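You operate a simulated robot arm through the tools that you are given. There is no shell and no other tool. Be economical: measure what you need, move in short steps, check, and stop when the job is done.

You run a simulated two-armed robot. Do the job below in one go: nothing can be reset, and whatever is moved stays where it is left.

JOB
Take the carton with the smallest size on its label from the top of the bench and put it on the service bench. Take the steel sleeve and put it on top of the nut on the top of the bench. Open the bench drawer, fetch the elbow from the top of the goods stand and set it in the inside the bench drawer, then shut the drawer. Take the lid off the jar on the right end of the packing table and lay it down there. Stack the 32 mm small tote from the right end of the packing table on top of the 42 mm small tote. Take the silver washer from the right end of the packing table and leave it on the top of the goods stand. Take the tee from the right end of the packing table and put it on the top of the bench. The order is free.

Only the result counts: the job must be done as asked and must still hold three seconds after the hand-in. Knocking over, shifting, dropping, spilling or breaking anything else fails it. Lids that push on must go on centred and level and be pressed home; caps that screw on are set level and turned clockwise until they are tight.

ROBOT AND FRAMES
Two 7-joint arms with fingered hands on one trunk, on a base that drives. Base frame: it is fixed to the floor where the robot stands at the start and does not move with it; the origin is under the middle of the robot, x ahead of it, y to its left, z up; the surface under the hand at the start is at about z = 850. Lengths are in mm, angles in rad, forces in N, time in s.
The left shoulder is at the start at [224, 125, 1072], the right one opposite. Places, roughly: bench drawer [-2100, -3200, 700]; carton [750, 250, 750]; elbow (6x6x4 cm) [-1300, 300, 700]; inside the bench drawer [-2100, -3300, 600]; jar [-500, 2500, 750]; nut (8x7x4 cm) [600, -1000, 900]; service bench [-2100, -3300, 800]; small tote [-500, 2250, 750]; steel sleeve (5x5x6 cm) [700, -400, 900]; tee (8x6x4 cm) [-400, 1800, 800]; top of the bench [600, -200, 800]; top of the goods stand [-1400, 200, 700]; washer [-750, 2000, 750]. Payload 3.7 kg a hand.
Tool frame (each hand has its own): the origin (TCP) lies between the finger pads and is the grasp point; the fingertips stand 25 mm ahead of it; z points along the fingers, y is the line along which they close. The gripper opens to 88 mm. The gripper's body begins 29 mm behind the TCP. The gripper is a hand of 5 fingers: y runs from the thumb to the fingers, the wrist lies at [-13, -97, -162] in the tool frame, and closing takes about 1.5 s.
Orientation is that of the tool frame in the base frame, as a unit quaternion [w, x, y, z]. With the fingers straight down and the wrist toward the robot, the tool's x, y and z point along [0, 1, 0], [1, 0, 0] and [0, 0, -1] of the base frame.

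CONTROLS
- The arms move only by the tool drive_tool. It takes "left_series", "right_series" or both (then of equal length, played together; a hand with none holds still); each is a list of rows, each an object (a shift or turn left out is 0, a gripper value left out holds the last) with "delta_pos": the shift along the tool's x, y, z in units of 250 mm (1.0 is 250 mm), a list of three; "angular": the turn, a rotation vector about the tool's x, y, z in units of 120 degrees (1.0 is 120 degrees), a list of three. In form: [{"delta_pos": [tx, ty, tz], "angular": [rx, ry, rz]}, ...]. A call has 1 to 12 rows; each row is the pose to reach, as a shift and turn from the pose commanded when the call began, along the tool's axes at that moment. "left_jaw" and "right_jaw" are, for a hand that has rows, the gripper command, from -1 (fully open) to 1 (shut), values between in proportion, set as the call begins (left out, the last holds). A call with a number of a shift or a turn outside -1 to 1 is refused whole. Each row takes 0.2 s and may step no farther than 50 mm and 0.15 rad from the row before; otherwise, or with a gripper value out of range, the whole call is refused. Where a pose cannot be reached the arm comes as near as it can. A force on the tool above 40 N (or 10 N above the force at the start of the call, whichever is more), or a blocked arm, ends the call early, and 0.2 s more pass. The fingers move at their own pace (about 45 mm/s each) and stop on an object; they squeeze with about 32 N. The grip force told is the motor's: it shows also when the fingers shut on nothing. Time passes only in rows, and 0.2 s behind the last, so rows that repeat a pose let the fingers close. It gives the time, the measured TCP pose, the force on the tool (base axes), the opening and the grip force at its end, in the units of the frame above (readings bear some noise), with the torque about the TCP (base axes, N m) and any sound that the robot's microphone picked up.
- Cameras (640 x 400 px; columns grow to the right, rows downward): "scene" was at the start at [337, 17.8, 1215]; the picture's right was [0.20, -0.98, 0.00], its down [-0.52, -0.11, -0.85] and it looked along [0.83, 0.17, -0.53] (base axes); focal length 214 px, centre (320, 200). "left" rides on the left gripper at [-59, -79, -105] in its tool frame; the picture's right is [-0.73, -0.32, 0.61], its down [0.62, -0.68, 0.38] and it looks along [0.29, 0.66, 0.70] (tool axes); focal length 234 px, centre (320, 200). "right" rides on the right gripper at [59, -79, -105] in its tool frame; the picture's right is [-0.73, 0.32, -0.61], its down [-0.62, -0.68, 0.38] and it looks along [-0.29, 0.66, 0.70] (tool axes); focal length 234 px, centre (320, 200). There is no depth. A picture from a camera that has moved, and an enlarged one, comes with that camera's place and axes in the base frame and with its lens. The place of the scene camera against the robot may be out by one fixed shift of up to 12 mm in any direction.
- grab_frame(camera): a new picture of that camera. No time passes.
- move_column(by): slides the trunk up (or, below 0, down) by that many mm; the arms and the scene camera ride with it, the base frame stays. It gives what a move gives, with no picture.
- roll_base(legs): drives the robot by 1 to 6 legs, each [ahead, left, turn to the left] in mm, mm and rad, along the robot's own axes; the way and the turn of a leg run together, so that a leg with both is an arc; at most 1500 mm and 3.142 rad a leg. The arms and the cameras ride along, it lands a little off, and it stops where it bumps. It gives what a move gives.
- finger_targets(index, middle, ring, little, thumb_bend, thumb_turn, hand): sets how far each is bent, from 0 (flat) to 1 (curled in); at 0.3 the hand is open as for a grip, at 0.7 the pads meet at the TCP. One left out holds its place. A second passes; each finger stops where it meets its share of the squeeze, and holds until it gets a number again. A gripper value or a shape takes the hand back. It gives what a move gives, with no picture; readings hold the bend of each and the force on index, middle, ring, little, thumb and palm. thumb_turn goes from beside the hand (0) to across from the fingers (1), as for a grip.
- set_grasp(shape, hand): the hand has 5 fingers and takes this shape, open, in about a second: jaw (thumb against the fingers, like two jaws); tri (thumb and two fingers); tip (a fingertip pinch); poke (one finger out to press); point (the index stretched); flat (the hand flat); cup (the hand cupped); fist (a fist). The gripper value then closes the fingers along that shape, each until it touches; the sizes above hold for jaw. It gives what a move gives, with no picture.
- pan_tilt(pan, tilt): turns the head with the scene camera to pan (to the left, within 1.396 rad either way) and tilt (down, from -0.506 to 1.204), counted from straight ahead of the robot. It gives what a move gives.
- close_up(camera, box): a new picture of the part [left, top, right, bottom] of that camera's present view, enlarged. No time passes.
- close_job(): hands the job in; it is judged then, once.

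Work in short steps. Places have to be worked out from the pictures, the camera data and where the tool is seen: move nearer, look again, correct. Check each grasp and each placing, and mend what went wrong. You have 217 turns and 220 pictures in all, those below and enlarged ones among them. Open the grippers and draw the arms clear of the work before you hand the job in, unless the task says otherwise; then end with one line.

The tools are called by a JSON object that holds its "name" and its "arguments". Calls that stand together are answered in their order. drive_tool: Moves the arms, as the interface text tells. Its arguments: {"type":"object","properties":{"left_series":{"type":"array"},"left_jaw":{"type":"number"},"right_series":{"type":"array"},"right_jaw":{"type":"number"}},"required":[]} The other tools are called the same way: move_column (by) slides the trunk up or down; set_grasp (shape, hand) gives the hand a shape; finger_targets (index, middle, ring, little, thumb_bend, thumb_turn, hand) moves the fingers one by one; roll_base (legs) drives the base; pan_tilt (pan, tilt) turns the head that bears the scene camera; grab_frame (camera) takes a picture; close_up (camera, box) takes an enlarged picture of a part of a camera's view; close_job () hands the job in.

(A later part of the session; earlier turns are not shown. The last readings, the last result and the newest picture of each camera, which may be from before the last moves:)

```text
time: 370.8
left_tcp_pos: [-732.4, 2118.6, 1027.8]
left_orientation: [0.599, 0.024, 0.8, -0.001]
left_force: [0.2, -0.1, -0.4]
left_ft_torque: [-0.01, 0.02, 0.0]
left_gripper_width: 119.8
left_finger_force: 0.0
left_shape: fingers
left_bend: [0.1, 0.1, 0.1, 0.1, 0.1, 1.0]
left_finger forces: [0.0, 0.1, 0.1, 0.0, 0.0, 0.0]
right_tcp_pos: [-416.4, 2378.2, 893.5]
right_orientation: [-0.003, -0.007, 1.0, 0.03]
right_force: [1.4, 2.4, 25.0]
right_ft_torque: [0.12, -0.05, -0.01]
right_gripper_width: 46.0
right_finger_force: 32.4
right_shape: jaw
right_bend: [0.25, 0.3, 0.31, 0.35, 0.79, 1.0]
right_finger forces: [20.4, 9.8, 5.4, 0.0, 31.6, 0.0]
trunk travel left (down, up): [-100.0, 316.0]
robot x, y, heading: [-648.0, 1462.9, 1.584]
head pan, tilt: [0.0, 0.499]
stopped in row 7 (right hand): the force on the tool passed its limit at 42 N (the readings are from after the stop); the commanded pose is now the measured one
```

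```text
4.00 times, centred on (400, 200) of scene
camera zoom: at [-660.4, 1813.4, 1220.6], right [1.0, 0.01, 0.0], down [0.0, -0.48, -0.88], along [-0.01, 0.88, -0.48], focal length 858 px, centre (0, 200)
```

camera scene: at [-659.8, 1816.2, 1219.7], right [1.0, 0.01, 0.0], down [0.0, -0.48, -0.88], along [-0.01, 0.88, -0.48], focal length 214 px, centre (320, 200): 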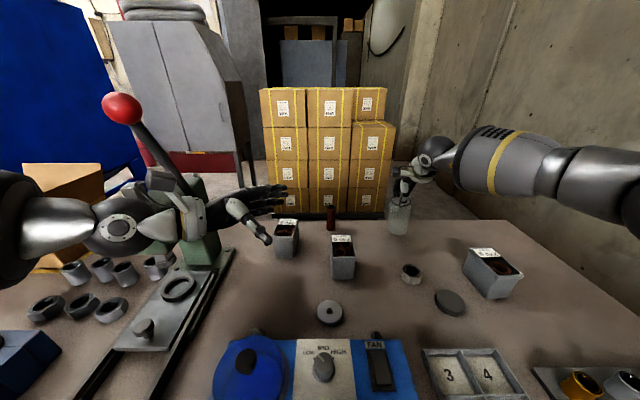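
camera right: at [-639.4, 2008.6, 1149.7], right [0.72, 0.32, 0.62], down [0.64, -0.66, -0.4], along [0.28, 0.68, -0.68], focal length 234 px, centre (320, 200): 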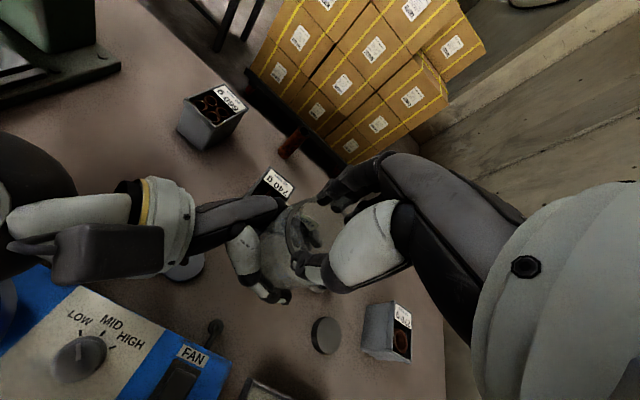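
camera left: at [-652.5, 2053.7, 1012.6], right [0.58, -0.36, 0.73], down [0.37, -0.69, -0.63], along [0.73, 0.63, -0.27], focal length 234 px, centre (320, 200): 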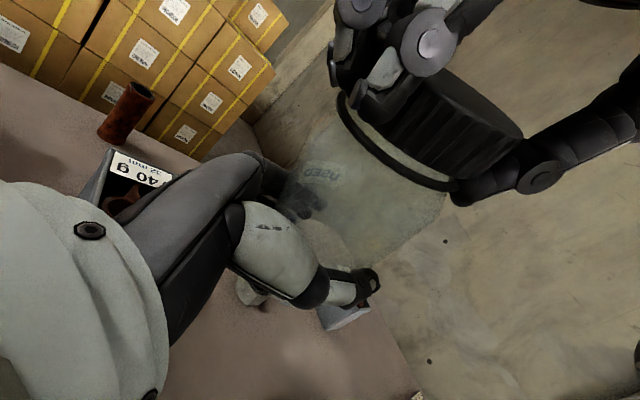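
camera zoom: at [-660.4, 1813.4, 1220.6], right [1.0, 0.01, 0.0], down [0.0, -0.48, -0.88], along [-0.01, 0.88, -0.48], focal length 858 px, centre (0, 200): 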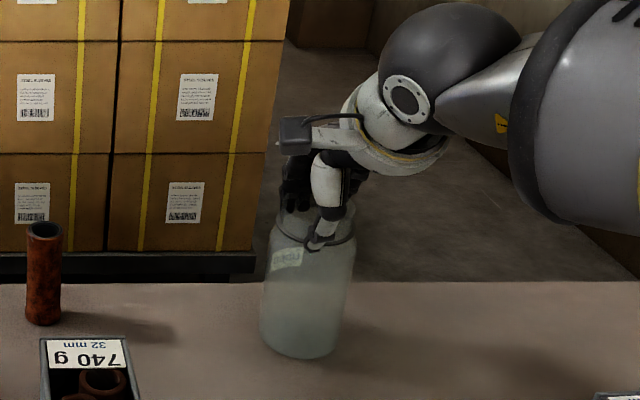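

Jar stands. I relax upward a little, open the fingers wide and lift straight up.

{"name": "drive_tool", "arguments": {"right_series": [{"delta_pos": [0, -0.01, -0.012]}, {"delta_pos": [0, -0.015, -0.02]}]}}

{"name": "finger_targets", "arguments": {"hand": "right", "index": 0.12, "middle": 0.12, "ring": 0.12, "little": 0.12, "thumb_bend": 0.12}}

{"name": "drive_tool", "arguments": {"right_series": [{"delta_pos": [0, 0, -0.06]}, {"delta_pos": [0, 0, -0.16]}, {"delta_pos": [0, 0, -0.3]}, {"delta_pos": [0, -0.05, -0.48]}, {"delta_pos": [0, -0.2, -0.6]}, {"delta_pos": [0, -0.38, -0.65]}]}}

{"name": "close_up", "arguments": {"camera": "scene", "box": [280, 150, 520, 340]}}

```text
time: 371.4
left_tcp_pos: [-732.0, 2118.5, 1029.6]
left_orientation: [0.6, 0.024, 0.8, -0.001]
left_force: [0.5, -0.2, 1.2]
left_ft_torque: [0.02, -0.02, -0.03]
left_gripper_width: 119.8
left_finger_force: 0.1
left_shape: fingers
left_bend: [0.1, 0.1, 0.1, 0.1, 0.1, 1.0]
left_finger forces: [0.0, 0.1, 0.0, 0.1, 0.0, 0.0]
right_tcp_pos: [-417.8, 2373.5, 894.4]
right_orientation: [-0.001, -0.008, 1.0, 0.025]
right_force: [1.5, 6.3, 20.0]
right_ft_torque: [0.8, -0.04, 0.0]
right_gripper_width: 45.5
right_finger_force: 32.0
right_shape: jaw
right_bend: [0.25, 0.3, 0.3, 0.35, 0.79, 1.0]
right_finger forces: [19.8, 10.3, 5.8, 0.0, 25.1, 0.1]
trunk travel left (down, up): [-100.0, 316.0]
robot x, y, heading: [-648.6, 1465.5, 1.583]
head pan, tilt: [0.0, 0.499]
```

```text
time: 372.4
left_tcp_pos: [-732.4, 2120.6, 1027.7]
left_orientation: [0.599, 0.025, 0.8, -0.002]
left_force: [-0.2, 0.0, -0.2]
left_ft_torque: [-0.02, -0.01, 0.0]
left_gripper_width: 119.6
left_finger_force: 0.1
left_shape: fingers
left_bend: [0.1, 0.1, 0.1, 0.1, 0.1, 1.0]
left_finger forces: [0.0, 0.0, 0.0, 0.0, 0.1, 0.0]
right_tcp_pos: [-418.9, 2372.5, 890.2]
right_orientation: [0.0, -0.009, 1.0, 0.022]
right_force: [-0.2, 0.1, 0.1]
right_ft_torque: [-0.02, 0.0, 0.01]
right_gripper_width: 116.6
right_finger_force: 0.0
right_shape: fingers
right_bend: [0.12, 0.12, 0.12, 0.12, 0.12, 1.0]
right_finger forces: [0.0, 0.0, 0.0, 0.1, 0.0, 0.0]
trunk travel left (down, up): [-100.0, 316.0]
robot x, y, heading: [-650.2, 1464.1, 1.582]
head pan, tilt: [0.0, 0.499]
```

```text
time: 373.8
left_tcp_pos: [-732.0, 2118.7, 1029.0]
left_orientation: [0.6, 0.024, 0.8, -0.001]
left_force: [0.1, 0.4, 0.4]
left_ft_torque: [0.0, 0.03, 0.0]
left_gripper_width: 119.8
left_finger_force: 0.0
left_shape: fingers
left_bend: [0.1, 0.1, 0.1, 0.1, 0.1, 1.0]
left_finger forces: [0.1, 0.1, 0.0, 0.1, 0.1, 0.0]
right_tcp_pos: [-414.2, 2270.8, 1052.1]
right_orientation: [-0.001, -0.008, 1.0, 0.022]
right_force: [0.2, -0.4, 0.6]
right_ft_torque: [-0.01, 0.0, -0.01]
right_gripper_width: 116.5
right_finger_force: 0.1
right_shape: fingers
right_bend: [0.12, 0.12, 0.12, 0.12, 0.12, 1.0]
right_finger forces: [0.0, 0.0, 0.0, 0.0, 0.0, 0.0]
trunk travel left (down, up): [-100.0, 316.0]
robot x, y, heading: [-646.9, 1463.0, 1.583]
head pan, tilt: [0.0, 0.499]
```

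```text
2.11 times, centred on (400, 245) of scene
camera zoom: at [-660.1, 1813.1, 1221.2], right [1.0, 0.01, 0.0], down [0.0, -0.48, -0.88], along [-0.01, 0.88, -0.48], focal length 452 px, centre (152, 105)
```

zoom: 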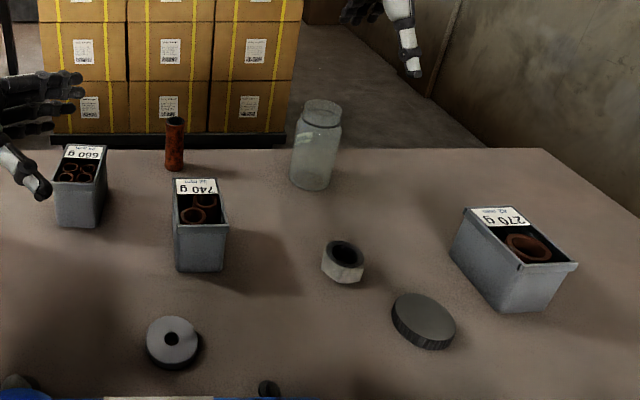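

Jar stands open at its place and the lid lies on the table. Next I retract the left arm to a safe fingers-down pose.

{"name": "drive_tool", "arguments": {"left_series": [{"delta_pos": [0, -0.1, -0.08], "angular": [0, 0.03, 0]}, {"delta_pos": [-0.01, -0.2, -0.16], "angular": [0, 0.07, 0]}, {"delta_pos": [-0.02, -0.3, -0.24], "angular": [0, 0.14, 0]}, {"delta_pos": [-0.03, -0.4, -0.32], "angular": [0, 0.21, 0]}, {"delta_pos": [-0.04, -0.5, -0.4], "angular": [0, 0.28, 0]}, {"delta_pos": [-0.05, -0.6, -0.5], "angular": [0, 0.35, 0]}, {"delta_pos": [-0.06, -0.7, -0.6], "angular": [0, 0.42, 0]}, {"delta_pos": [-0.075, -0.78, -0.7], "angular": [0, 0.49, 0]}, {"delta_pos": [-0.075, -0.78, -0.71], "angular": [0, 0.56, 0]}, {"delta_pos": [-0.075, -0.78, -0.71], "angular": [0, 0.615, 0]}], "left_jaw": -1}}

{"name": "roll_base", "arguments": {"legs": [[0, 65, -0.01]]}}

{"name": "grab_frame", "arguments": {"camera": "right"}}

```text
time: 376.0
left_tcp_pos: [-910.0, 1938.4, 1103.8]
left_orientation: [-0.002, 0.02, 1.0, 0.013]
left_force: [0.1, 0.3, -0.2]
left_ft_torque: [-0.02, 0.03, -0.01]
left_gripper_width: 88.0
left_finger_force: 0.0
left_shape: jaw
left_bend: [0.3, 0.3, 0.3, 0.3, 0.3, 0.98]
left_finger forces: [0.0, 0.1, 0.1, 0.0, 0.0, 0.1]
left hand out of reach, approached as far as the arm can: row 7, 8, 9, 10
right_tcp_pos: [-415.4, 2271.0, 1050.7]
right_orientation: [0.0, -0.007, 1.0, 0.023]
right_force: [0.5, -0.4, -0.1]
right_ft_torque: [0.01, -0.01, -0.02]
right_gripper_width: 116.9
right_finger_force: 0.0
right_shape: fingers
right_bend: [0.12, 0.12, 0.12, 0.12, 0.12, 1.0]
right_finger forces: [0.0, 0.0, 0.0, 0.1, 0.0, 0.0]
trunk travel left (down, up): [-100.0, 316.0]
robot x, y, heading: [-646.8, 1466.9, 1.579]
head pan, tilt: [0.0, 0.499]
```

```text
time: 377.4
left_tcp_pos: [-973.1, 1937.0, 1102.9]
left_orientation: [-0.001, 0.025, 1.0, 0.013]
left_force: [0.3, -0.5, 0.1]
left_ft_torque: [0.0, 0.0, -0.03]
left_gripper_width: 88.0
left_finger_force: 0.0
left_shape: jaw
left_bend: [0.3, 0.3, 0.3, 0.3, 0.3, 0.98]
left_finger forces: [0.0, 0.1, 0.1, 0.0, 0.1, 0.0]
right_tcp_pos: [-475.1, 2265.7, 1050.0]
right_orientation: [0.0, -0.004, 1.0, 0.022]
right_force: [0.9, 0.4, -0.3]
right_ft_torque: [-0.05, -0.02, -0.03]
right_gripper_width: 116.6
right_finger_force: 0.0
right_shape: fingers
right_bend: [0.12, 0.12, 0.12, 0.12, 0.12, 1.0]
right_finger forces: [0.1, 0.1, 0.0, 0.1, 0.1, 0.1]
trunk travel left (down, up): [-100.0, 316.0]
robot x, y, heading: [-714.9, 1467.0, 1.569]
head pan, tilt: [0.0, 0.499]
stopped in leg 1: the robot was blocked; the commanded pose is now the measured one
```

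```text
39 pictures are left
camera right: at [-531.8, 2183.3, 1149.7], right [0.72, 0.3, 0.62], down [0.63, -0.66, -0.41], along [0.28, 0.69, -0.67], focal length 234 px, centre (320, 200)
```

right: 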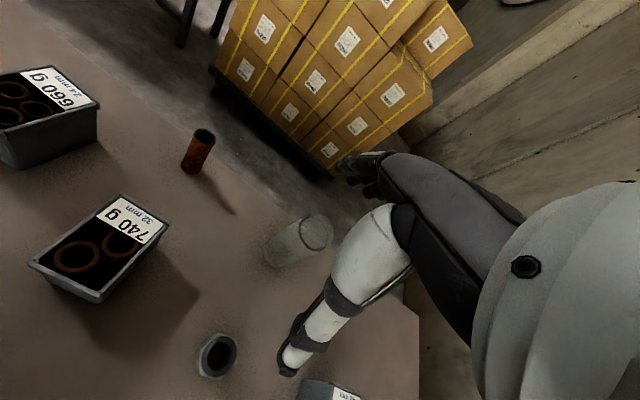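

Tote 32: rim centre ≈ [-595,2260], 60 × 98 mm, top ≈ 829. It's longer than the jaw opening, so I open the fingers extra wide, straighten the hand and go above it.

{"name": "finger_targets", "arguments": {"hand": "right", "index": 0.03, "middle": 0.03, "ring": 0.03, "little": 0.03, "thumb_bend": 0.03}}

{"name": "drive_tool", "arguments": {"right_series": [{"delta_pos": [0.16, 0, 0], "angular": [0.021, 0, 0]}, {"delta_pos": [0.32, -0.01, 0], "angular": [0.021, 0, 0]}, {"delta_pos": [0.48, -0.02, 0], "angular": [0.021, 0, 0]}, {"delta_pos": [0.48, -0.02, 0.18], "angular": [0.021, 0, 0]}, {"delta_pos": [0.48, -0.02, 0.36], "angular": [0.021, 0, 0]}, {"delta_pos": [0.48, -0.02, 0.54], "angular": [0.021, 0, 0]}, {"delta_pos": [0.48, -0.02, 0.66], "angular": [0.021, 0, 0]}]}}

{"name": "grab_frame", "arguments": {"camera": "right"}}

{"name": "close_up", "arguments": {"camera": "scene", "box": [300, 150, 460, 290]}}

```text
time: 378.4
left_tcp_pos: [-974.0, 1938.5, 1103.2]
left_orientation: [-0.002, 0.024, 1.0, 0.013]
left_force: [0.4, -0.8, 0.1]
left_ft_torque: [0.04, -0.02, 0.01]
left_gripper_width: 88.2
left_finger_force: 0.0
left_shape: jaw
left_bend: [0.3, 0.3, 0.3, 0.3, 0.3, 0.98]
left_finger forces: [0.1, 0.1, 0.0, 0.0, 0.0, 0.0]
right_tcp_pos: [-474.5, 2266.9, 1049.6]
right_orientation: [0.0, -0.004, 1.0, 0.022]
right_force: [0.6, -0.5, -0.7]
right_ft_torque: [0.03, -0.03, 0.01]
right_gripper_width: 128.4
right_finger_force: 0.1
right_shape: fingers
right_bend: [0.03, 0.03, 0.03, 0.03, 0.03, 1.0]
right_finger forces: [0.0, 0.1, 0.0, 0.1, 0.0, 0.1]
trunk travel left (down, up): [-100.0, 316.0]
robot x, y, heading: [-714.6, 1463.9, 1.576]
head pan, tilt: [0.0, 0.499]
```

```text
time: 380.0
left_tcp_pos: [-971.6, 1937.6, 1102.1]
left_orientation: [0.0, 0.024, 1.0, 0.013]
left_force: [-0.4, 1.1, -0.8]
left_ft_torque: [0.0, -0.01, -0.02]
left_gripper_width: 88.0
left_finger_force: 0.1
left_shape: jaw
left_bend: [0.3, 0.3, 0.3, 0.3, 0.3, 0.98]
left_finger forces: [0.0, 0.0, 0.0, 0.0, 0.0, 0.0]
right_tcp_pos: [-595.2, 2269.9, 883.3]
right_orientation: [-0.001, -0.004, 1.0, 0.0]
right_force: [0.4, -0.4, 0.1]
right_ft_torque: [-0.05, 0.03, 0.03]
right_gripper_width: 128.4
right_finger_force: 0.1
right_shape: fingers
right_bend: [0.03, 0.03, 0.03, 0.03, 0.03, 1.0]
right_finger forces: [0.1, 0.1, 0.0, 0.0, 0.0, 0.1]
trunk travel left (down, up): [-100.0, 316.0]
robot x, y, heading: [-710.7, 1464.4, 1.575]
head pan, tilt: [0.0, 0.499]
```

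```text
38 pictures are left
camera right: at [-652.2, 2190.8, 986.7], right [0.72, 0.33, 0.61], down [0.63, -0.68, -0.38], along [0.28, 0.66, -0.7], focal length 234 px, centre (320, 200)
```

right: 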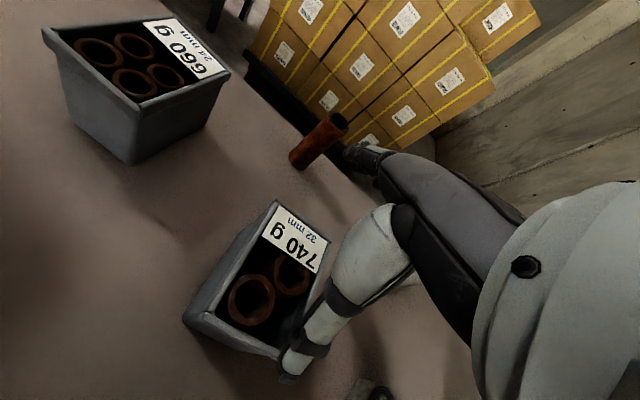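

```text
2.86 times, centred on (380, 220) of scene
camera zoom: at [-723.3, 1812.1, 1220.3], right [1.0, 0.0, 0.0], down [0.0, -0.48, -0.88], along [0.0, 0.88, -0.48], focal length 613 px, centre (149, 143)
```

zoom: 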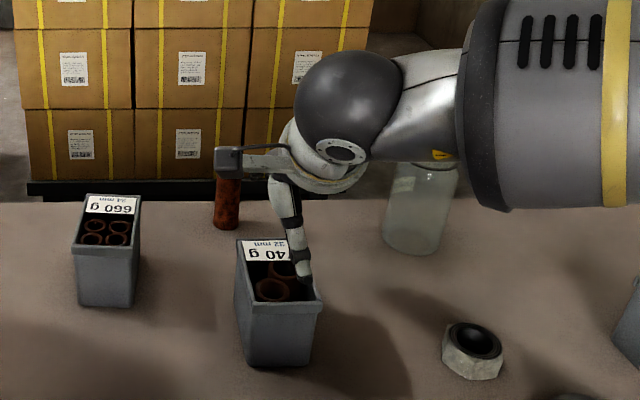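

Tote centre appears ~[-590,2255]; I correct by (+5,-14) and descend to z≈817.

{"name": "drive_tool", "arguments": {"right_series": [{"delta_pos": [-0.02, -0.056, 0.0]}, {"delta_pos": [-0.02, -0.056, 0.1]}, {"delta_pos": [-0.02, -0.056, 0.2]}, {"delta_pos": [-0.02, -0.056, 0.265]}]}}

{"name": "drive_tool", "arguments": {"right_series": [{}, {}, {}, {}, {}, {}], "right_jaw": 1}}

{"name": "grab_frame", "arguments": {"camera": "right"}}

```text
time: 381.0
left_tcp_pos: [-972.8, 1934.4, 1105.2]
left_orientation: [-0.002, 0.023, 1.0, 0.014]
left_force: [0.7, 0.0, -0.9]
left_ft_torque: [-0.02, -0.01, 0.01]
left_gripper_width: 88.1
left_finger_force: 0.1
left_shape: jaw
left_bend: [0.3, 0.3, 0.3, 0.3, 0.3, 0.98]
left_finger forces: [0.0, 0.0, 0.0, 0.0, 0.1, 0.0]
right_tcp_pos: [-590.1, 2252.6, 826.4]
right_orientation: [-0.001, -0.004, 1.0, 0.005]
right_force: [1.0, -9.8, 23.3]
right_ft_torque: [-0.88, -0.11, -0.04]
right_gripper_width: 130.4
right_finger_force: 11.2
right_shape: fingers
right_bend: [0.03, 0.03, 0.03, 0.03, 0.0, 1.0]
right_finger forces: [0.0, 0.1, 0.0, 0.1, 22.2, 0.1]
trunk travel left (down, up): [-100.0, 316.0]
robot x, y, heading: [-715.8, 1462.2, 1.567]
head pan, tilt: [0.0, 0.499]
```

```text
time: 381.9
left_tcp_pos: [-970.9, 1935.4, 1103.2]
left_orientation: [-0.002, 0.024, 1.0, 0.012]
left_force: [-0.6, 0.0, -0.2]
left_ft_torque: [-0.04, 0.03, 0.02]
left_gripper_width: 88.0
left_finger_force: 0.1
left_shape: jaw
left_bend: [0.3, 0.3, 0.3, 0.3, 0.3, 0.98]
left_finger forces: [0.1, 0.1, 0.0, 0.1, 0.1, 0.0]
right_tcp_pos: [-589.1, 2255.3, 828.2]
right_orientation: [-0.002, -0.003, 1.0, 0.009]
right_force: [3.6, -5.4, 23.8]
right_ft_torque: [-0.94, 0.04, 0.21]
right_gripper_width: 74.2
right_finger_force: 32.4
right_shape: jaw
right_bend: [0.1, 0.29, 0.25, 0.35, 0.32, 1.0]
right_finger forces: [39.4, 22.8, 8.2, 0.0, 84.3, 0.0]
trunk travel left (down, up): [-100.0, 316.0]
robot x, y, heading: [-712.7, 1461.9, 1.57]
head pan, tilt: [0.0, 0.499]
stopped in row 4 (right hand): the force on the tool passed its limit at 40 N (the readings are from after the stop); the commanded pose is now the measured one
```

```text
36 pictures are left
camera right: at [-646.2, 2175.9, 931.4], right [0.73, 0.32, 0.61], down [0.63, -0.67, -0.4], along [0.28, 0.67, -0.69], focal length 234 px, centre (320, 200)
```

right: 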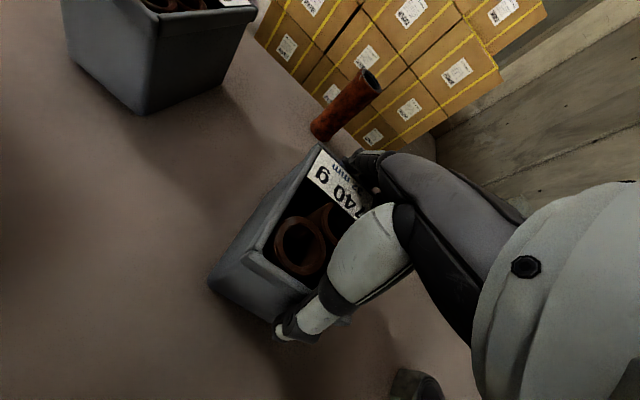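

Tote is gripped end to end (thumb in front, fingers behind). I lift 40 mm and check.

{"name": "drive_tool", "arguments": {"right_series": [{"delta_pos": [0, 0, -0.03]}, {"delta_pos": [0, 0, -0.08]}, {"delta_pos": [0, 0, -0.16]}]}}

{"name": "close_up", "arguments": {"camera": "scene", "box": [300, 150, 460, 290]}}

```text
time: 382.6
left_tcp_pos: [-972.8, 1937.5, 1102.5]
left_orientation: [-0.002, 0.024, 1.0, 0.012]
left_force: [0.7, 0.0, -0.2]
left_ft_torque: [0.02, -0.01, -0.02]
left_gripper_width: 88.1
left_finger_force: 0.0
left_shape: jaw
left_bend: [0.3, 0.3, 0.3, 0.3, 0.3, 0.98]
left_finger forces: [0.0, 0.0, 0.0, 0.0, 0.1, 0.0]
right_tcp_pos: [-590.1, 2255.7, 862.0]
right_orientation: [0.0, -0.003, 1.0, 0.002]
right_force: [0.5, 0.6, -6.7]
right_ft_torque: [-0.02, -0.02, -0.01]
right_gripper_width: 73.2
right_finger_force: 32.1
right_shape: jaw
right_bend: [0.1, 0.29, 0.26, 0.35, 0.37, 0.97]
right_finger forces: [38.7, 20.9, 9.8, 0.0, 68.3, 0.1]
trunk travel left (down, up): [-100.0, 316.0]
robot x, y, heading: [-715.5, 1459.2, 1.571]
head pan, tilt: [0.0, 0.499]
```

```text
2.86 times, centred on (380, 220) of scene
camera zoom: at [-723.5, 1811.5, 1220.5], right [1.0, 0.0, 0.0], down [0.0, -0.48, -0.88], along [0.0, 0.88, -0.48], focal length 613 px, centre (149, 143)
```

zoom: 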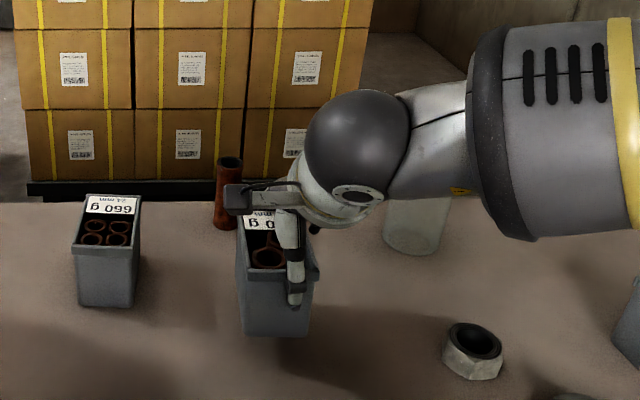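

Held level (6.7 N). I raise it, pull it to y≈2213, back the base off 10 mm and drive 370 mm right.

{"name": "drive_tool", "arguments": {"right_series": [{"delta_pos": [0, 0, -0.15]}, {"delta_pos": [0, 0, -0.3]}, {"delta_pos": [0, -0.1, -0.44]}, {"delta_pos": [0, -0.17, -0.5]}]}}

{"name": "roll_base", "arguments": {"legs": [[-12, 0, 0], [0, -370, 0]]}}

{"name": "grab_frame", "arguments": {"camera": "right"}}

{"name": "grab_frame", "arguments": {"camera": "scene"}}

```text
time: 383.6
left_tcp_pos: [-972.7, 1938.8, 1101.9]
left_orientation: [-0.002, 0.024, 1.0, 0.012]
left_force: [-0.1, -0.3, -0.3]
left_ft_torque: [-0.01, 0.0, 0.0]
left_gripper_width: 88.2
left_finger_force: 0.0
left_shape: jaw
left_bend: [0.3, 0.3, 0.3, 0.3, 0.3, 0.98]
left_finger forces: [0.1, 0.0, 0.0, 0.0, 0.1, 0.0]
right_tcp_pos: [-588.2, 2212.7, 987.9]
right_orientation: [-0.001, -0.004, 1.0, 0.003]
right_force: [-0.1, -0.4, -7.5]
right_ft_torque: [-0.06, -0.07, -0.01]
right_gripper_width: 72.9
right_finger_force: 32.4
right_shape: jaw
right_bend: [0.1, 0.29, 0.26, 0.35, 0.37, 0.97]
right_finger forces: [38.1, 20.9, 9.5, 0.0, 67.5, 0.1]
trunk travel left (down, up): [-100.0, 316.0]
robot x, y, heading: [-713.9, 1459.5, 1.565]
head pan, tilt: [0.0, 0.499]
```

```text
time: 387.8
left_tcp_pos: [-598.2, 1926.6, 1102.6]
left_orientation: [-0.001, 0.025, 1.0, 0.012]
left_force: [-0.7, -0.1, 0.0]
left_ft_torque: [0.01, 0.01, 0.0]
left_gripper_width: 87.9
left_finger_force: 0.0
left_shape: jaw
left_bend: [0.3, 0.3, 0.3, 0.3, 0.3, 0.98]
left_finger forces: [0.1, 0.0, 0.0, 0.1, 0.0, 0.1]
right_tcp_pos: [-215.5, 2200.7, 987.9]
right_orientation: [0.0, -0.004, 1.0, 0.004]
right_force: [-0.5, 0.1, -7.7]
right_ft_torque: [-0.03, -0.07, 0.02]
right_gripper_width: 73.1
right_finger_force: 32.3
right_shape: jaw
right_bend: [0.1, 0.29, 0.26, 0.35, 0.37, 0.97]
right_finger forces: [38.1, 21.0, 9.4, 0.1, 67.6, 0.0]
trunk travel left (down, up): [-100.0, 316.0]
robot x, y, heading: [-339.0, 1448.4, 1.571]
head pan, tilt: [0.0, 0.499]
```

```text
34 pictures are left
camera right: at [-271.7, 2121.8, 1091.5], right [0.73, 0.32, 0.61], down [0.63, -0.67, -0.39], along [0.28, 0.66, -0.69], focal length 234 px, centre (320, 200)
```

right: 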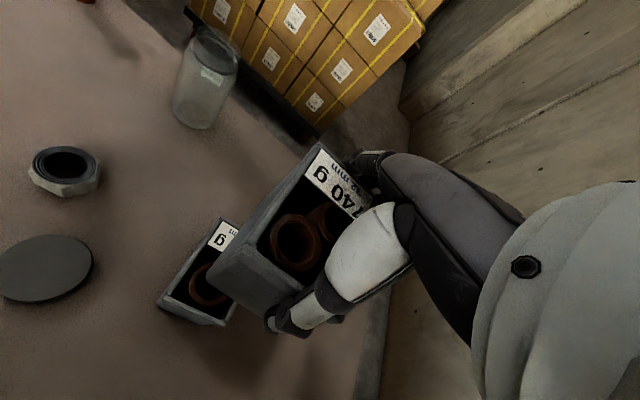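

```text
33 pictures are left
camera scene: at [-349.3, 1800.3, 1220.2], right [1.0, 0.0, 0.0], down [0.0, -0.48, -0.88], along [0.0, 0.88, -0.48], focal length 214 px, centre (320, 200)
```

scene: 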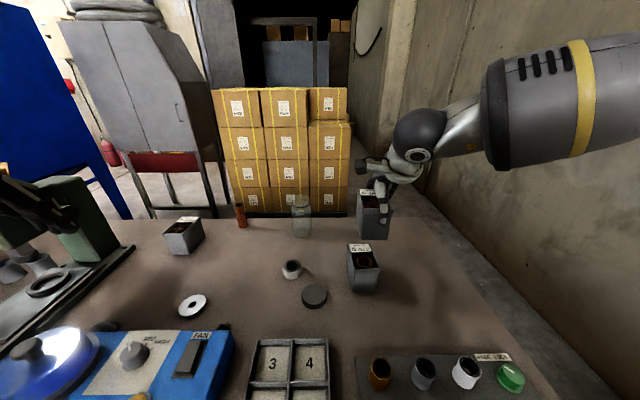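

Both totes are visible. I zoom in to compare the held tote and the target.

{"name": "close_up", "arguments": {"camera": "scene", "box": [325, 170, 425, 310]}}

```text
2.86 times, centred on (375, 240) of scene
camera zoom: at [-349.3, 1800.3, 1220.2], right [1.0, 0.0, 0.0], down [0.0, -0.48, -0.88], along [0.0, 0.88, -0.48], focal length 613 px, centre (163, 86)
```

zoom: 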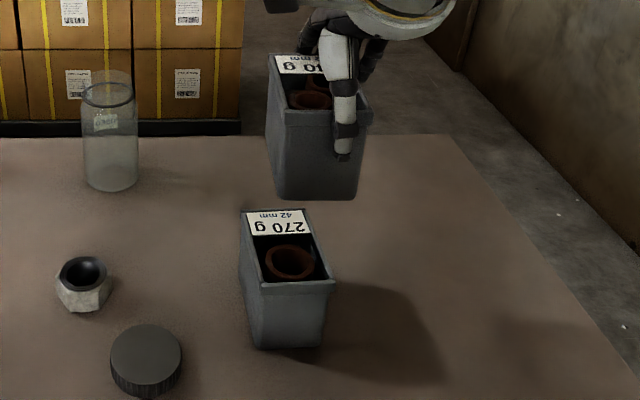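

Relative offset is about (-10,-6) mm and 4° of yaw. I correct and lower to ~12 mm above the target rim.

{"name": "drive_tool", "arguments": {"right_series": [{"delta_pos": [0.04, -0.024, 0.0], "angular": [0, 0, -0.035]}, {"delta_pos": [0.04, -0.024, 0.12], "angular": [0, 0, -0.035]}, {"delta_pos": [0.04, -0.024, 0.22], "angular": [0, 0, -0.035]}, {"delta_pos": [0.04, -0.024, 0.27], "angular": [0, 0, -0.035]}, {"delta_pos": [0.04, -0.024, 0.27], "angular": [0, 0, -0.035]}]}}

{"name": "close_up", "arguments": {"camera": "scene", "box": [325, 190, 425, 310]}}

{"name": "grab_frame", "arguments": {"camera": "right"}}

```text
time: 389.0
left_tcp_pos: [-598.5, 1925.7, 1102.4]
left_orientation: [-0.001, 0.024, 1.0, 0.012]
left_force: [0.0, -0.2, -0.6]
left_ft_torque: [-0.01, 0.0, 0.02]
left_gripper_width: 87.8
left_finger_force: 0.0
left_shape: jaw
left_bend: [0.3, 0.3, 0.3, 0.3, 0.3, 0.98]
left_finger forces: [0.1, 0.1, 0.1, 0.0, 0.0, 0.1]
right_tcp_pos: [-225.1, 2195.6, 920.1]
right_orientation: [-0.002, -0.04, 0.999, 0.004]
right_force: [0.1, -0.1, -6.9]
right_ft_torque: [-0.08, -0.06, 0.02]
right_gripper_width: 73.1
right_finger_force: 32.3
right_shape: jaw
right_bend: [0.1, 0.29, 0.26, 0.35, 0.37, 0.97]
right_finger forces: [37.9, 20.9, 9.1, 0.0, 67.2, 0.0]
trunk travel left (down, up): [-100.0, 316.0]
robot x, y, heading: [-341.6, 1449.0, 1.571]
head pan, tilt: [0.0, 0.499]
```

```text
3.33 times, centred on (375, 250) of scene
camera zoom: at [-349.5, 1800.0, 1220.4], right [1.0, 0.0, 0.0], down [0.0, -0.48, -0.88], along [0.0, 0.88, -0.48], focal length 715 px, centre (137, 33)
```

zoom: 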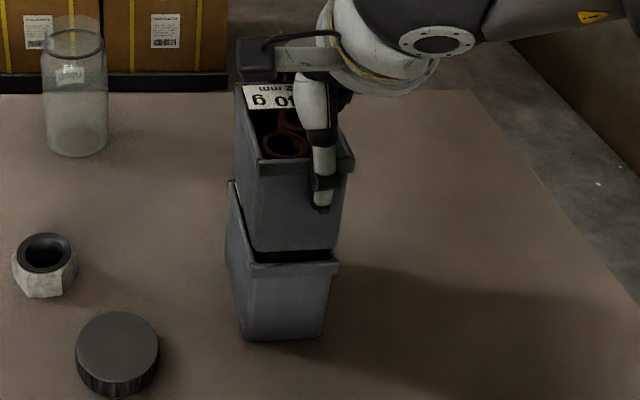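

```text
30 pictures are left
camera right: at [-276.3, 2112.6, 1024.2], right [0.7, 0.38, 0.61], down [0.68, -0.63, -0.39], along [0.23, 0.68, -0.69], focal length 234 px, centre (320, 200)
```

right: 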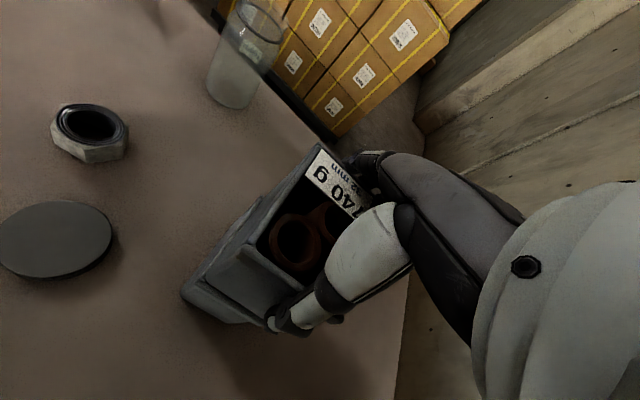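

Aligned well in both directions. I lower slowly onto the rim.

{"name": "drive_tool", "arguments": {"right_series": [{"delta_pos": [-0.006, 0, 0.02]}, {"delta_pos": [-0.006, 0, 0.035]}, {"delta_pos": [-0.006, 0, 0.05]}, {"delta_pos": [-0.006, 0, 0.06]}, {"delta_pos": [-0.006, 0, 0.07]}, {"delta_pos": [-0.006, 0, 0.08]}]}}

{"name": "close_up", "arguments": {"camera": "scene", "box": [325, 190, 425, 310]}}

```text
time: 390.4
left_tcp_pos: [-598.1, 1922.4, 1104.9]
left_orientation: [-0.001, 0.024, 1.0, 0.014]
left_force: [-0.3, -0.2, 0.6]
left_ft_torque: [0.02, -0.03, -0.02]
left_gripper_width: 88.0
left_finger_force: 0.0
left_shape: jaw
left_bend: [0.3, 0.3, 0.3, 0.3, 0.3, 0.98]
left_finger forces: [0.1, 0.1, 0.0, 0.0, 0.1, 0.1]
right_tcp_pos: [-223.5, 2195.9, 908.2]
right_orientation: [-0.002, -0.039, 0.999, 0.01]
right_force: [5.5, 2.0, 28.6]
right_ft_torque: [-0.97, 0.0, 0.04]
right_gripper_width: 73.0
right_finger_force: 32.2
right_shape: jaw
right_bend: [0.09, 0.29, 0.26, 0.35, 0.37, 0.98]
right_finger forces: [41.4, 24.5, 9.1, 0.0, 81.0, 0.0]
trunk travel left (down, up): [-100.0, 316.0]
robot x, y, heading: [-335.8, 1449.2, 1.571]
head pan, tilt: [0.0, 0.499]
```

```text
3.33 times, centred on (375, 250) of scene
camera zoom: at [-349.4, 1796.4, 1222.2], right [1.0, 0.0, 0.0], down [0.0, -0.48, -0.88], along [0.0, 0.88, -0.48], focal length 715 px, centre (137, 33)
```

zoom: 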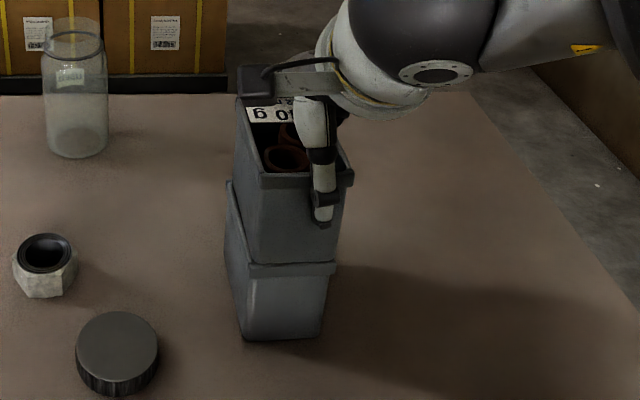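

Seated as expected. I relieve the load, open wide, and lift straight up.

{"name": "drive_tool", "arguments": {"right_series": [{"delta_pos": [0, 0, -0.012]}, {"delta_pos": [0, 0, -0.02]}]}}

{"name": "finger_targets", "arguments": {"hand": "right", "index": 0.0, "middle": 0.0, "ring": 0.0, "little": 0.0, "thumb_bend": 0.0}}

{"name": "drive_tool", "arguments": {"right_series": [{"delta_pos": [0, 0, -0.02]}, {"delta_pos": [0, 0, -0.05]}, {"delta_pos": [0, 0, -0.1]}, {"delta_pos": [0, 0, -0.2]}, {"delta_pos": [0, 0, -0.36]}, {"delta_pos": [0, 0, -0.54]}]}}

{"name": "close_up", "arguments": {"camera": "scene", "box": [325, 170, 425, 310]}}

```text
time: 391.0
left_tcp_pos: [-597.9, 1924.2, 1104.4]
left_orientation: [-0.001, 0.024, 1.0, 0.014]
left_force: [0.7, 0.5, 0.2]
left_ft_torque: [0.01, -0.01, 0.01]
left_gripper_width: 88.0
left_finger_force: 0.1
left_shape: jaw
left_bend: [0.3, 0.3, 0.3, 0.3, 0.3, 0.98]
left_finger forces: [0.0, 0.0, 0.1, 0.1, 0.0, 0.0]
right_tcp_pos: [-222.5, 2194.5, 907.9]
right_orientation: [-0.001, -0.039, 0.999, 0.006]
right_force: [4.3, 7.7, 24.7]
right_ft_torque: [-0.41, 0.03, -0.03]
right_gripper_width: 72.5
right_finger_force: 32.1
right_shape: jaw
right_bend: [0.09, 0.29, 0.25, 0.35, 0.39, 0.98]
right_finger forces: [41.2, 24.9, 9.0, 0.1, 72.4, 0.1]
trunk travel left (down, up): [-100.0, 316.0]
robot x, y, heading: [-336.8, 1451.4, 1.573]
head pan, tilt: [0.0, 0.499]
```

```text
time: 392.0
left_tcp_pos: [-597.7, 1925.4, 1101.5]
left_orientation: [-0.002, 0.025, 1.0, 0.011]
left_force: [-0.7, -0.7, 0.1]
left_ft_torque: [-0.04, 0.0, -0.03]
left_gripper_width: 88.2
left_finger_force: 0.1
left_shape: jaw
left_bend: [0.3, 0.3, 0.3, 0.3, 0.3, 0.98]
left_finger forces: [0.0, 0.1, 0.0, 0.0, 0.0, 0.1]
right_tcp_pos: [-223.9, 2194.8, 905.5]
right_orientation: [-0.001, -0.04, 0.999, 0.004]
right_force: [1.4, -0.5, -0.7]
right_ft_torque: [-0.01, 0.02, 0.0]
right_gripper_width: 132.6
right_finger_force: 0.6
right_shape: fingers
right_bend: [0.0, 0.0, 0.0, 0.0, 0.0, 1.0]
right_finger forces: [0.0, 0.1, 0.0, 0.0, 0.8, 0.0]
trunk travel left (down, up): [-100.0, 316.0]
robot x, y, heading: [-337.2, 1454.5, 1.569]
head pan, tilt: [0.0, 0.499]
```

```text
time: 393.4
left_tcp_pos: [-598.4, 1924.8, 1104.6]
left_orientation: [-0.002, 0.025, 1.0, 0.013]
left_force: [0.8, 0.9, -1.0]
left_ft_torque: [0.0, -0.02, -0.03]
left_gripper_width: 87.8
left_finger_force: 0.1
left_shape: jaw
left_bend: [0.3, 0.3, 0.3, 0.3, 0.3, 0.98]
left_finger forces: [0.1, 0.1, 0.1, 0.0, 0.0, 0.1]
right_tcp_pos: [-222.6, 2191.7, 1040.7]
right_orientation: [-0.002, -0.04, 0.999, 0.004]
right_force: [0.5, 0.5, 0.1]
right_ft_torque: [-0.02, 0.01, 0.01]
right_gripper_width: 131.9
right_finger_force: 0.0
right_shape: fingers
right_bend: [0.0, 0.0, 0.0, 0.0, 0.0, 1.0]
right_finger forces: [0.1, 0.0, 0.0, 0.0, 0.0, 0.0]
trunk travel left (down, up): [-100.0, 316.0]
robot x, y, heading: [-341.9, 1451.7, 1.573]
head pan, tilt: [0.0, 0.499]
```

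```text
2.86 times, centred on (375, 240) of scene
camera zoom: at [-349.7, 1798.6, 1220.9], right [1.0, 0.0, 0.0], down [0.0, -0.48, -0.88], along [0.0, 0.88, -0.48], focal length 613 px, centre (163, 86)
```

zoom: 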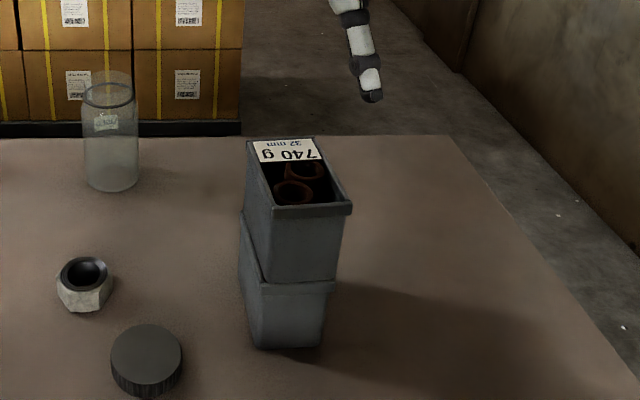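

Stack done. Now the washer with the left hand: I move it above [-643,2127] at z≈960.

{"name": "drive_tool", "arguments": {"left_series": [{"delta_pos": [0.05, 0.17, 0], "angular": [0.012, 0, 0]}, {"delta_pos": [0.1, 0.34, 0], "angular": [0.012, 0, 0]}, {"delta_pos": [0.15, 0.51, 0.02], "angular": [0.012, 0, 0]}, {"delta_pos": [0.2, 0.67, 0.08], "angular": [0.012, 0, 0]}, {"delta_pos": [0.22, 0.8, 0.2], "angular": [0.012, 0, 0]}, {"delta_pos": [0.22, 0.8, 0.38], "angular": [0.012, 0, 0]}, {"delta_pos": [0.22, 0.8, 0.57], "angular": [0.012, 0, 0]}]}}

{"name": "grab_frame", "arguments": {"camera": "left"}}

```text
time: 395.0
left_tcp_pos: [-644.8, 2134.5, 965.4]
left_orientation: [-0.001, 0.024, 1.0, -0.001]
left_force: [-0.1, -0.4, -0.8]
left_ft_torque: [-0.03, -0.01, -0.01]
left_gripper_width: 88.1
left_finger_force: 0.1
left_shape: jaw
left_bend: [0.3, 0.3, 0.3, 0.3, 0.3, 0.98]
left_finger forces: [0.0, 0.0, 0.0, 0.1, 0.0, 0.0]
right_tcp_pos: [-224.2, 2193.6, 1038.7]
right_orientation: [-0.001, -0.04, 0.999, 0.003]
right_force: [-0.1, -0.2, -0.3]
right_ft_torque: [0.0, 0.0, 0.02]
right_gripper_width: 132.5
right_finger_force: 0.0
right_shape: fingers
right_bend: [0.0, 0.0, 0.0, 0.0, 0.0, 1.0]
right_finger forces: [0.1, 0.0, 0.1, 0.0, 0.1, 0.1]
trunk travel left (down, up): [-100.0, 316.0]
robot x, y, heading: [-339.2, 1449.7, 1.568]
head pan, tilt: [0.0, 0.499]
```

```text
27 pictures are left
camera left: at [-588.7, 2051.6, 1069.1], right [0.71, -0.36, -0.61], down [-0.66, -0.65, -0.38], along [-0.26, 0.67, -0.7], focal length 234 px, centre (320, 200)
```

left: 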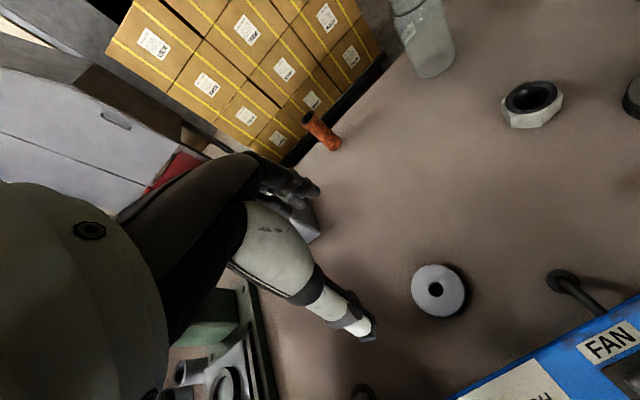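

Washer centre ≈ [-634,2118]. I centre on it and descend to z≈800, looking again.

{"name": "drive_tool", "arguments": {"left_series": [{"delta_pos": [-0.047, -0.062, 0.1]}, {"delta_pos": [-0.047, -0.062, 0.28]}, {"delta_pos": [-0.047, -0.062, 0.46]}, {"delta_pos": [-0.047, -0.062, 0.62]}, {"delta_pos": [-0.047, -0.062, 0.66]}]}}

{"name": "grab_frame", "arguments": {"camera": "left"}}

```text
time: 396.2
left_tcp_pos: [-631.9, 2115.7, 801.1]
left_orientation: [-0.003, 0.025, 1.0, -0.001]
left_force: [0.7, -0.1, -0.4]
left_ft_torque: [0.01, 0.0, 0.05]
left_gripper_width: 88.3
left_finger_force: 0.1
left_shape: jaw
left_bend: [0.3, 0.3, 0.3, 0.3, 0.3, 0.98]
left_finger forces: [0.0, 0.1, 0.0, 0.0, 0.0, 0.0]
right_tcp_pos: [-223.0, 2193.5, 1039.2]
right_orientation: [-0.001, -0.04, 0.999, 0.005]
right_force: [-0.2, 0.0, 0.7]
right_ft_torque: [-0.02, 0.02, 0.01]
right_gripper_width: 132.5
right_finger_force: 0.0
right_shape: fingers
right_bend: [0.0, 0.0, 0.0, 0.0, 0.0, 1.0]
right_finger forces: [0.0, 0.0, 0.1, 0.0, 0.0, 0.1]
trunk travel left (down, up): [-100.0, 316.0]
robot x, y, heading: [-341.1, 1448.5, 1.57]
head pan, tilt: [0.0, 0.499]
```

```text
26 pictures are left
camera left: at [-576.7, 2033.6, 905.0], right [0.71, -0.36, -0.61], down [-0.66, -0.65, -0.38], along [-0.26, 0.67, -0.69], focal length 234 px, centre (320, 200)
```

left: 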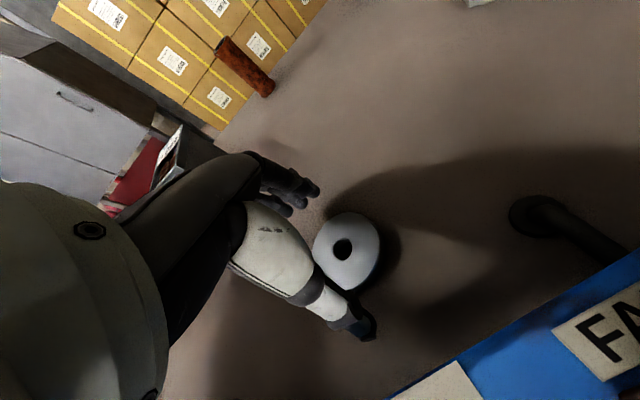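

Aligned. I lower in small steps to the table and close.

{"name": "drive_tool", "arguments": {"left_series": [{"delta_pos": [0, 0, 0.05]}, {"delta_pos": [0, 0, 0.08]}, {"delta_pos": [0, 0, 0.092]}, {"delta_pos": [0, 0, 0.104]}]}}

{"name": "drive_tool", "arguments": {"left_series": [{}, {}, {}, {}, {}, {}, {}], "left_jaw": 1}}

{"name": "grab_frame", "arguments": {"camera": "left"}}

```text
time: 397.2
left_tcp_pos: [-632.4, 2115.9, 781.9]
left_orientation: [-0.001, 0.025, 1.0, 0.007]
left_force: [-0.9, -3.8, 35.0]
left_ft_torque: [1.13, 0.19, 0.11]
left_gripper_width: 85.6
left_finger_force: 0.0
left_shape: jaw
left_bend: [0.3, 0.3, 0.3, 0.3, 0.29, 0.98]
left_finger forces: [1.2, 27.4, 0.0, 0.0, 6.3, 0.1]
right_tcp_pos: [-222.2, 2189.9, 1045.2]
right_orientation: [-0.001, -0.04, 0.999, 0.007]
right_force: [0.5, 0.7, -0.7]
right_ft_torque: [0.01, 0.0, 0.01]
right_gripper_width: 132.3
right_finger_force: 0.0
right_shape: fingers
right_bend: [0.0, 0.0, 0.0, 0.0, 0.0, 1.0]
right_finger forces: [0.0, 0.0, 0.0, 0.0, 0.0, 0.0]
trunk travel left (down, up): [-100.0, 316.0]
robot x, y, heading: [-339.5, 1447.4, 1.573]
head pan, tilt: [0.0, 0.499]
```

```text
time: 397.7
left_tcp_pos: [-630.6, 2120.7, 786.2]
left_orientation: [0.001, 0.027, 1.0, 0.012]
left_force: [-0.1, -5.7, 36.9]
left_ft_torque: [-1.35, 0.1, 0.01]
left_gripper_width: 44.3
left_finger_force: 31.7
left_shape: jaw
left_bend: [0.74, 0.46, 0.38, 0.43, 0.68, 1.0]
left_finger forces: [14.2, 9.5, 0.0, 0.0, 61.3, 0.0]
right_tcp_pos: [-221.8, 2190.8, 1041.0]
right_orientation: [-0.003, -0.04, 0.999, 0.005]
right_force: [-0.5, -0.5, -0.4]
right_ft_torque: [-0.02, 0.03, 0.04]
right_gripper_width: 132.5
right_finger_force: 0.0
right_shape: fingers
right_bend: [0.0, 0.0, 0.0, 0.0, 0.0, 1.0]
right_finger forces: [0.0, 0.0, 0.0, 0.0, 0.1, 0.0]
trunk travel left (down, up): [-100.0, 316.0]
robot x, y, heading: [-340.3, 1447.2, 1.568]
head pan, tilt: [0.0, 0.499]
stopped in row 2 (left hand): the force on the tool passed its limit at 51 N (the readings are from after the stop); the commanded pose is now the measured one
```

```text
25 pictures are left
camera left: at [-574.9, 2035.1, 887.8], right [0.71, -0.35, -0.61], down [-0.66, -0.64, -0.4], along [-0.25, 0.69, -0.68], focal length 234 px, centre (320, 200)
```

left: 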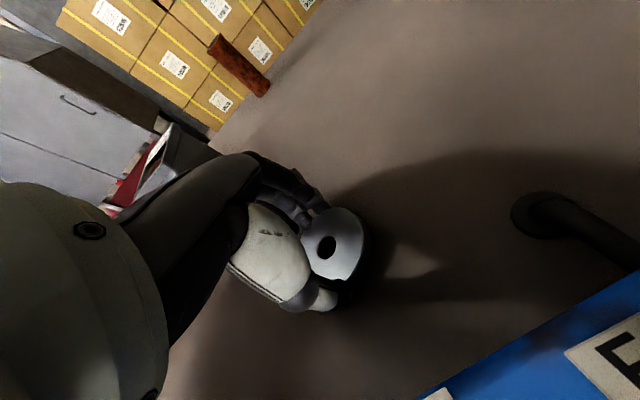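

The washer is pinched between thumb and fingers. I lift and check.

{"name": "drive_tool", "arguments": {"left_series": [{"delta_pos": [0, 0, -0.03]}, {"delta_pos": [0, 0, -0.1]}, {"delta_pos": [0, 0, -0.25]}, {"delta_pos": [0, 0, -0.42]}, {"delta_pos": [0, 0, -0.6]}, {"delta_pos": [0, 0, -0.78]}, {"delta_pos": [0, 0, -0.95]}]}}

{"name": "grab_frame", "arguments": {"camera": "left"}}

```text
time: 399.3
left_tcp_pos: [-629.4, 2116.6, 1015.3]
left_orientation: [0.001, 0.026, 1.0, 0.005]
left_force: [-0.6, -0.2, -2.1]
left_ft_torque: [-0.02, 0.03, 0.03]
left_gripper_width: 44.4
left_finger_force: 32.1
left_shape: jaw
left_bend: [0.74, 0.46, 0.5, 0.46, 0.71, 1.0]
left_finger forces: [16.8, 10.1, 1.6, 0.1, 28.8, 0.0]
right_tcp_pos: [-222.5, 2192.2, 1039.8]
right_orientation: [-0.002, -0.04, 0.999, 0.004]
right_force: [0.8, 1.1, 0.0]
right_ft_torque: [0.02, 0.0, -0.01]
right_gripper_width: 132.5
right_finger_force: 0.1
right_shape: fingers
right_bend: [0.0, 0.0, 0.0, 0.0, 0.0, 1.0]
right_finger forces: [0.0, 0.0, 0.0, 0.0, 0.0, 0.0]
trunk travel left (down, up): [-100.0, 316.0]
robot x, y, heading: [-341.4, 1451.5, 1.571]
head pan, tilt: [0.0, 0.499]
```

```text
24 pictures are left
camera left: at [-574.4, 2033.2, 1118.4], right [0.71, -0.35, -0.61], down [-0.66, -0.64, -0.39], along [-0.26, 0.68, -0.69], focal length 234 px, centre (320, 200)
```

left: 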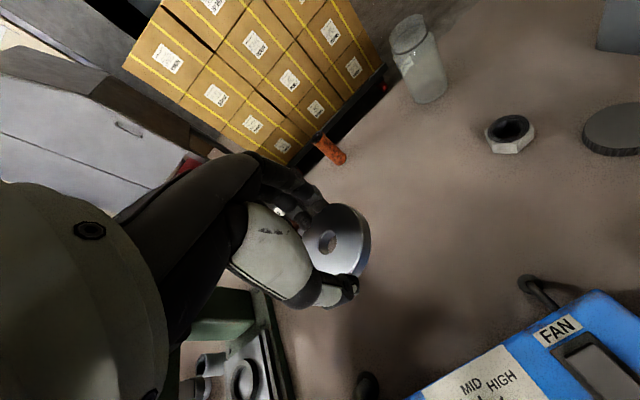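

Washer held (2 N). Now the tee: I back the base 250 mm and shift left 160 mm so the right hand can reach the front row.

{"name": "roll_base", "arguments": {"legs": [[-250, 0, 0], [0, 150, 0]]}}

{"name": "drive_tool", "arguments": {"right_series": [{"delta_pos": [0, -0.12, 0], "angular": [0, 0, 0.02]}, {"delta_pos": [0, -0.25, 0.06], "angular": [0, 0, 0.035]}, {"delta_pos": [0, -0.38, 0.14], "angular": [0, 0, 0.035]}, {"delta_pos": [0, -0.45, 0.3], "angular": [0, 0, 0.035]}], "right_jaw": -1}}

{"name": "grab_frame", "arguments": {"camera": "right"}}

```text
time: 402.7
left_tcp_pos: [-782.7, 1866.6, 1014.7]
left_orientation: [0.0, 0.025, 1.0, 0.005]
left_force: [-1.2, 0.5, -2.2]
left_ft_torque: [0.01, -0.01, -0.02]
left_gripper_width: 44.4
left_finger_force: 32.0
left_shape: jaw
left_bend: [0.74, 0.46, 0.5, 0.46, 0.71, 1.0]
left_finger forces: [16.9, 10.1, 1.7, 0.1, 28.7, 0.0]
right_tcp_pos: [-375.9, 1943.5, 1039.8]
right_orientation: [-0.001, -0.041, 0.999, 0.003]
right_force: [0.3, -0.9, 0.4]
right_ft_torque: [0.04, 0.03, 0.01]
right_gripper_width: 132.4
right_finger_force: 0.1
right_shape: fingers
right_bend: [0.0, 0.0, 0.0, 0.0, 0.0, 1.0]
right_finger forces: [0.0, 0.1, 0.1, 0.1, 0.0, 0.0]
trunk travel left (down, up): [-100.0, 316.0]
robot x, y, heading: [-497.1, 1198.0, 1.567]
head pan, tilt: [0.0, 0.499]
```

```text
time: 403.7
left_tcp_pos: [-780.9, 1868.6, 1013.3]
left_orientation: [0.0, 0.025, 1.0, 0.004]
left_force: [-0.3, 0.3, -2.2]
left_ft_torque: [-0.04, -0.02, 0.02]
left_gripper_width: 44.1
left_finger_force: 32.4
left_shape: jaw
left_bend: [0.74, 0.46, 0.5, 0.46, 0.71, 1.0]
left_finger forces: [16.9, 10.1, 1.6, 0.0, 28.8, 0.1]
right_tcp_pos: [-365.9, 1833.1, 964.7]
right_orientation: [-0.001, -0.003, 1.0, 0.002]
right_force: [0.3, 0.0, -0.1]
right_ft_torque: [0.0, -0.01, 0.0]
right_gripper_width: 87.8
right_finger_force: 0.1
right_shape: jaw
right_bend: [0.3, 0.3, 0.3, 0.3, 0.3, 0.98]
right_finger forces: [0.0, 0.1, 0.1, 0.0, 0.0, 0.0]
trunk travel left (down, up): [-100.0, 316.0]
robot x, y, heading: [-494.1, 1199.5, 1.569]
head pan, tilt: [0.0, 0.499]
```

```text
23 pictures are left
camera right: at [-423.6, 1754.3, 1067.7], right [0.73, 0.32, 0.61], down [0.63, -0.68, -0.39], along [0.28, 0.66, -0.69], focal length 234 px, centre (320, 200)
```

right: 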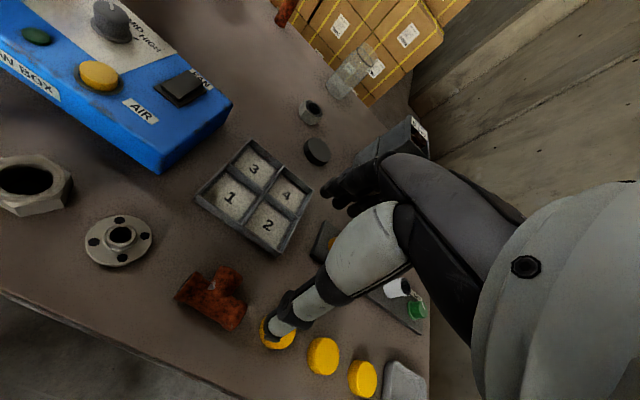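

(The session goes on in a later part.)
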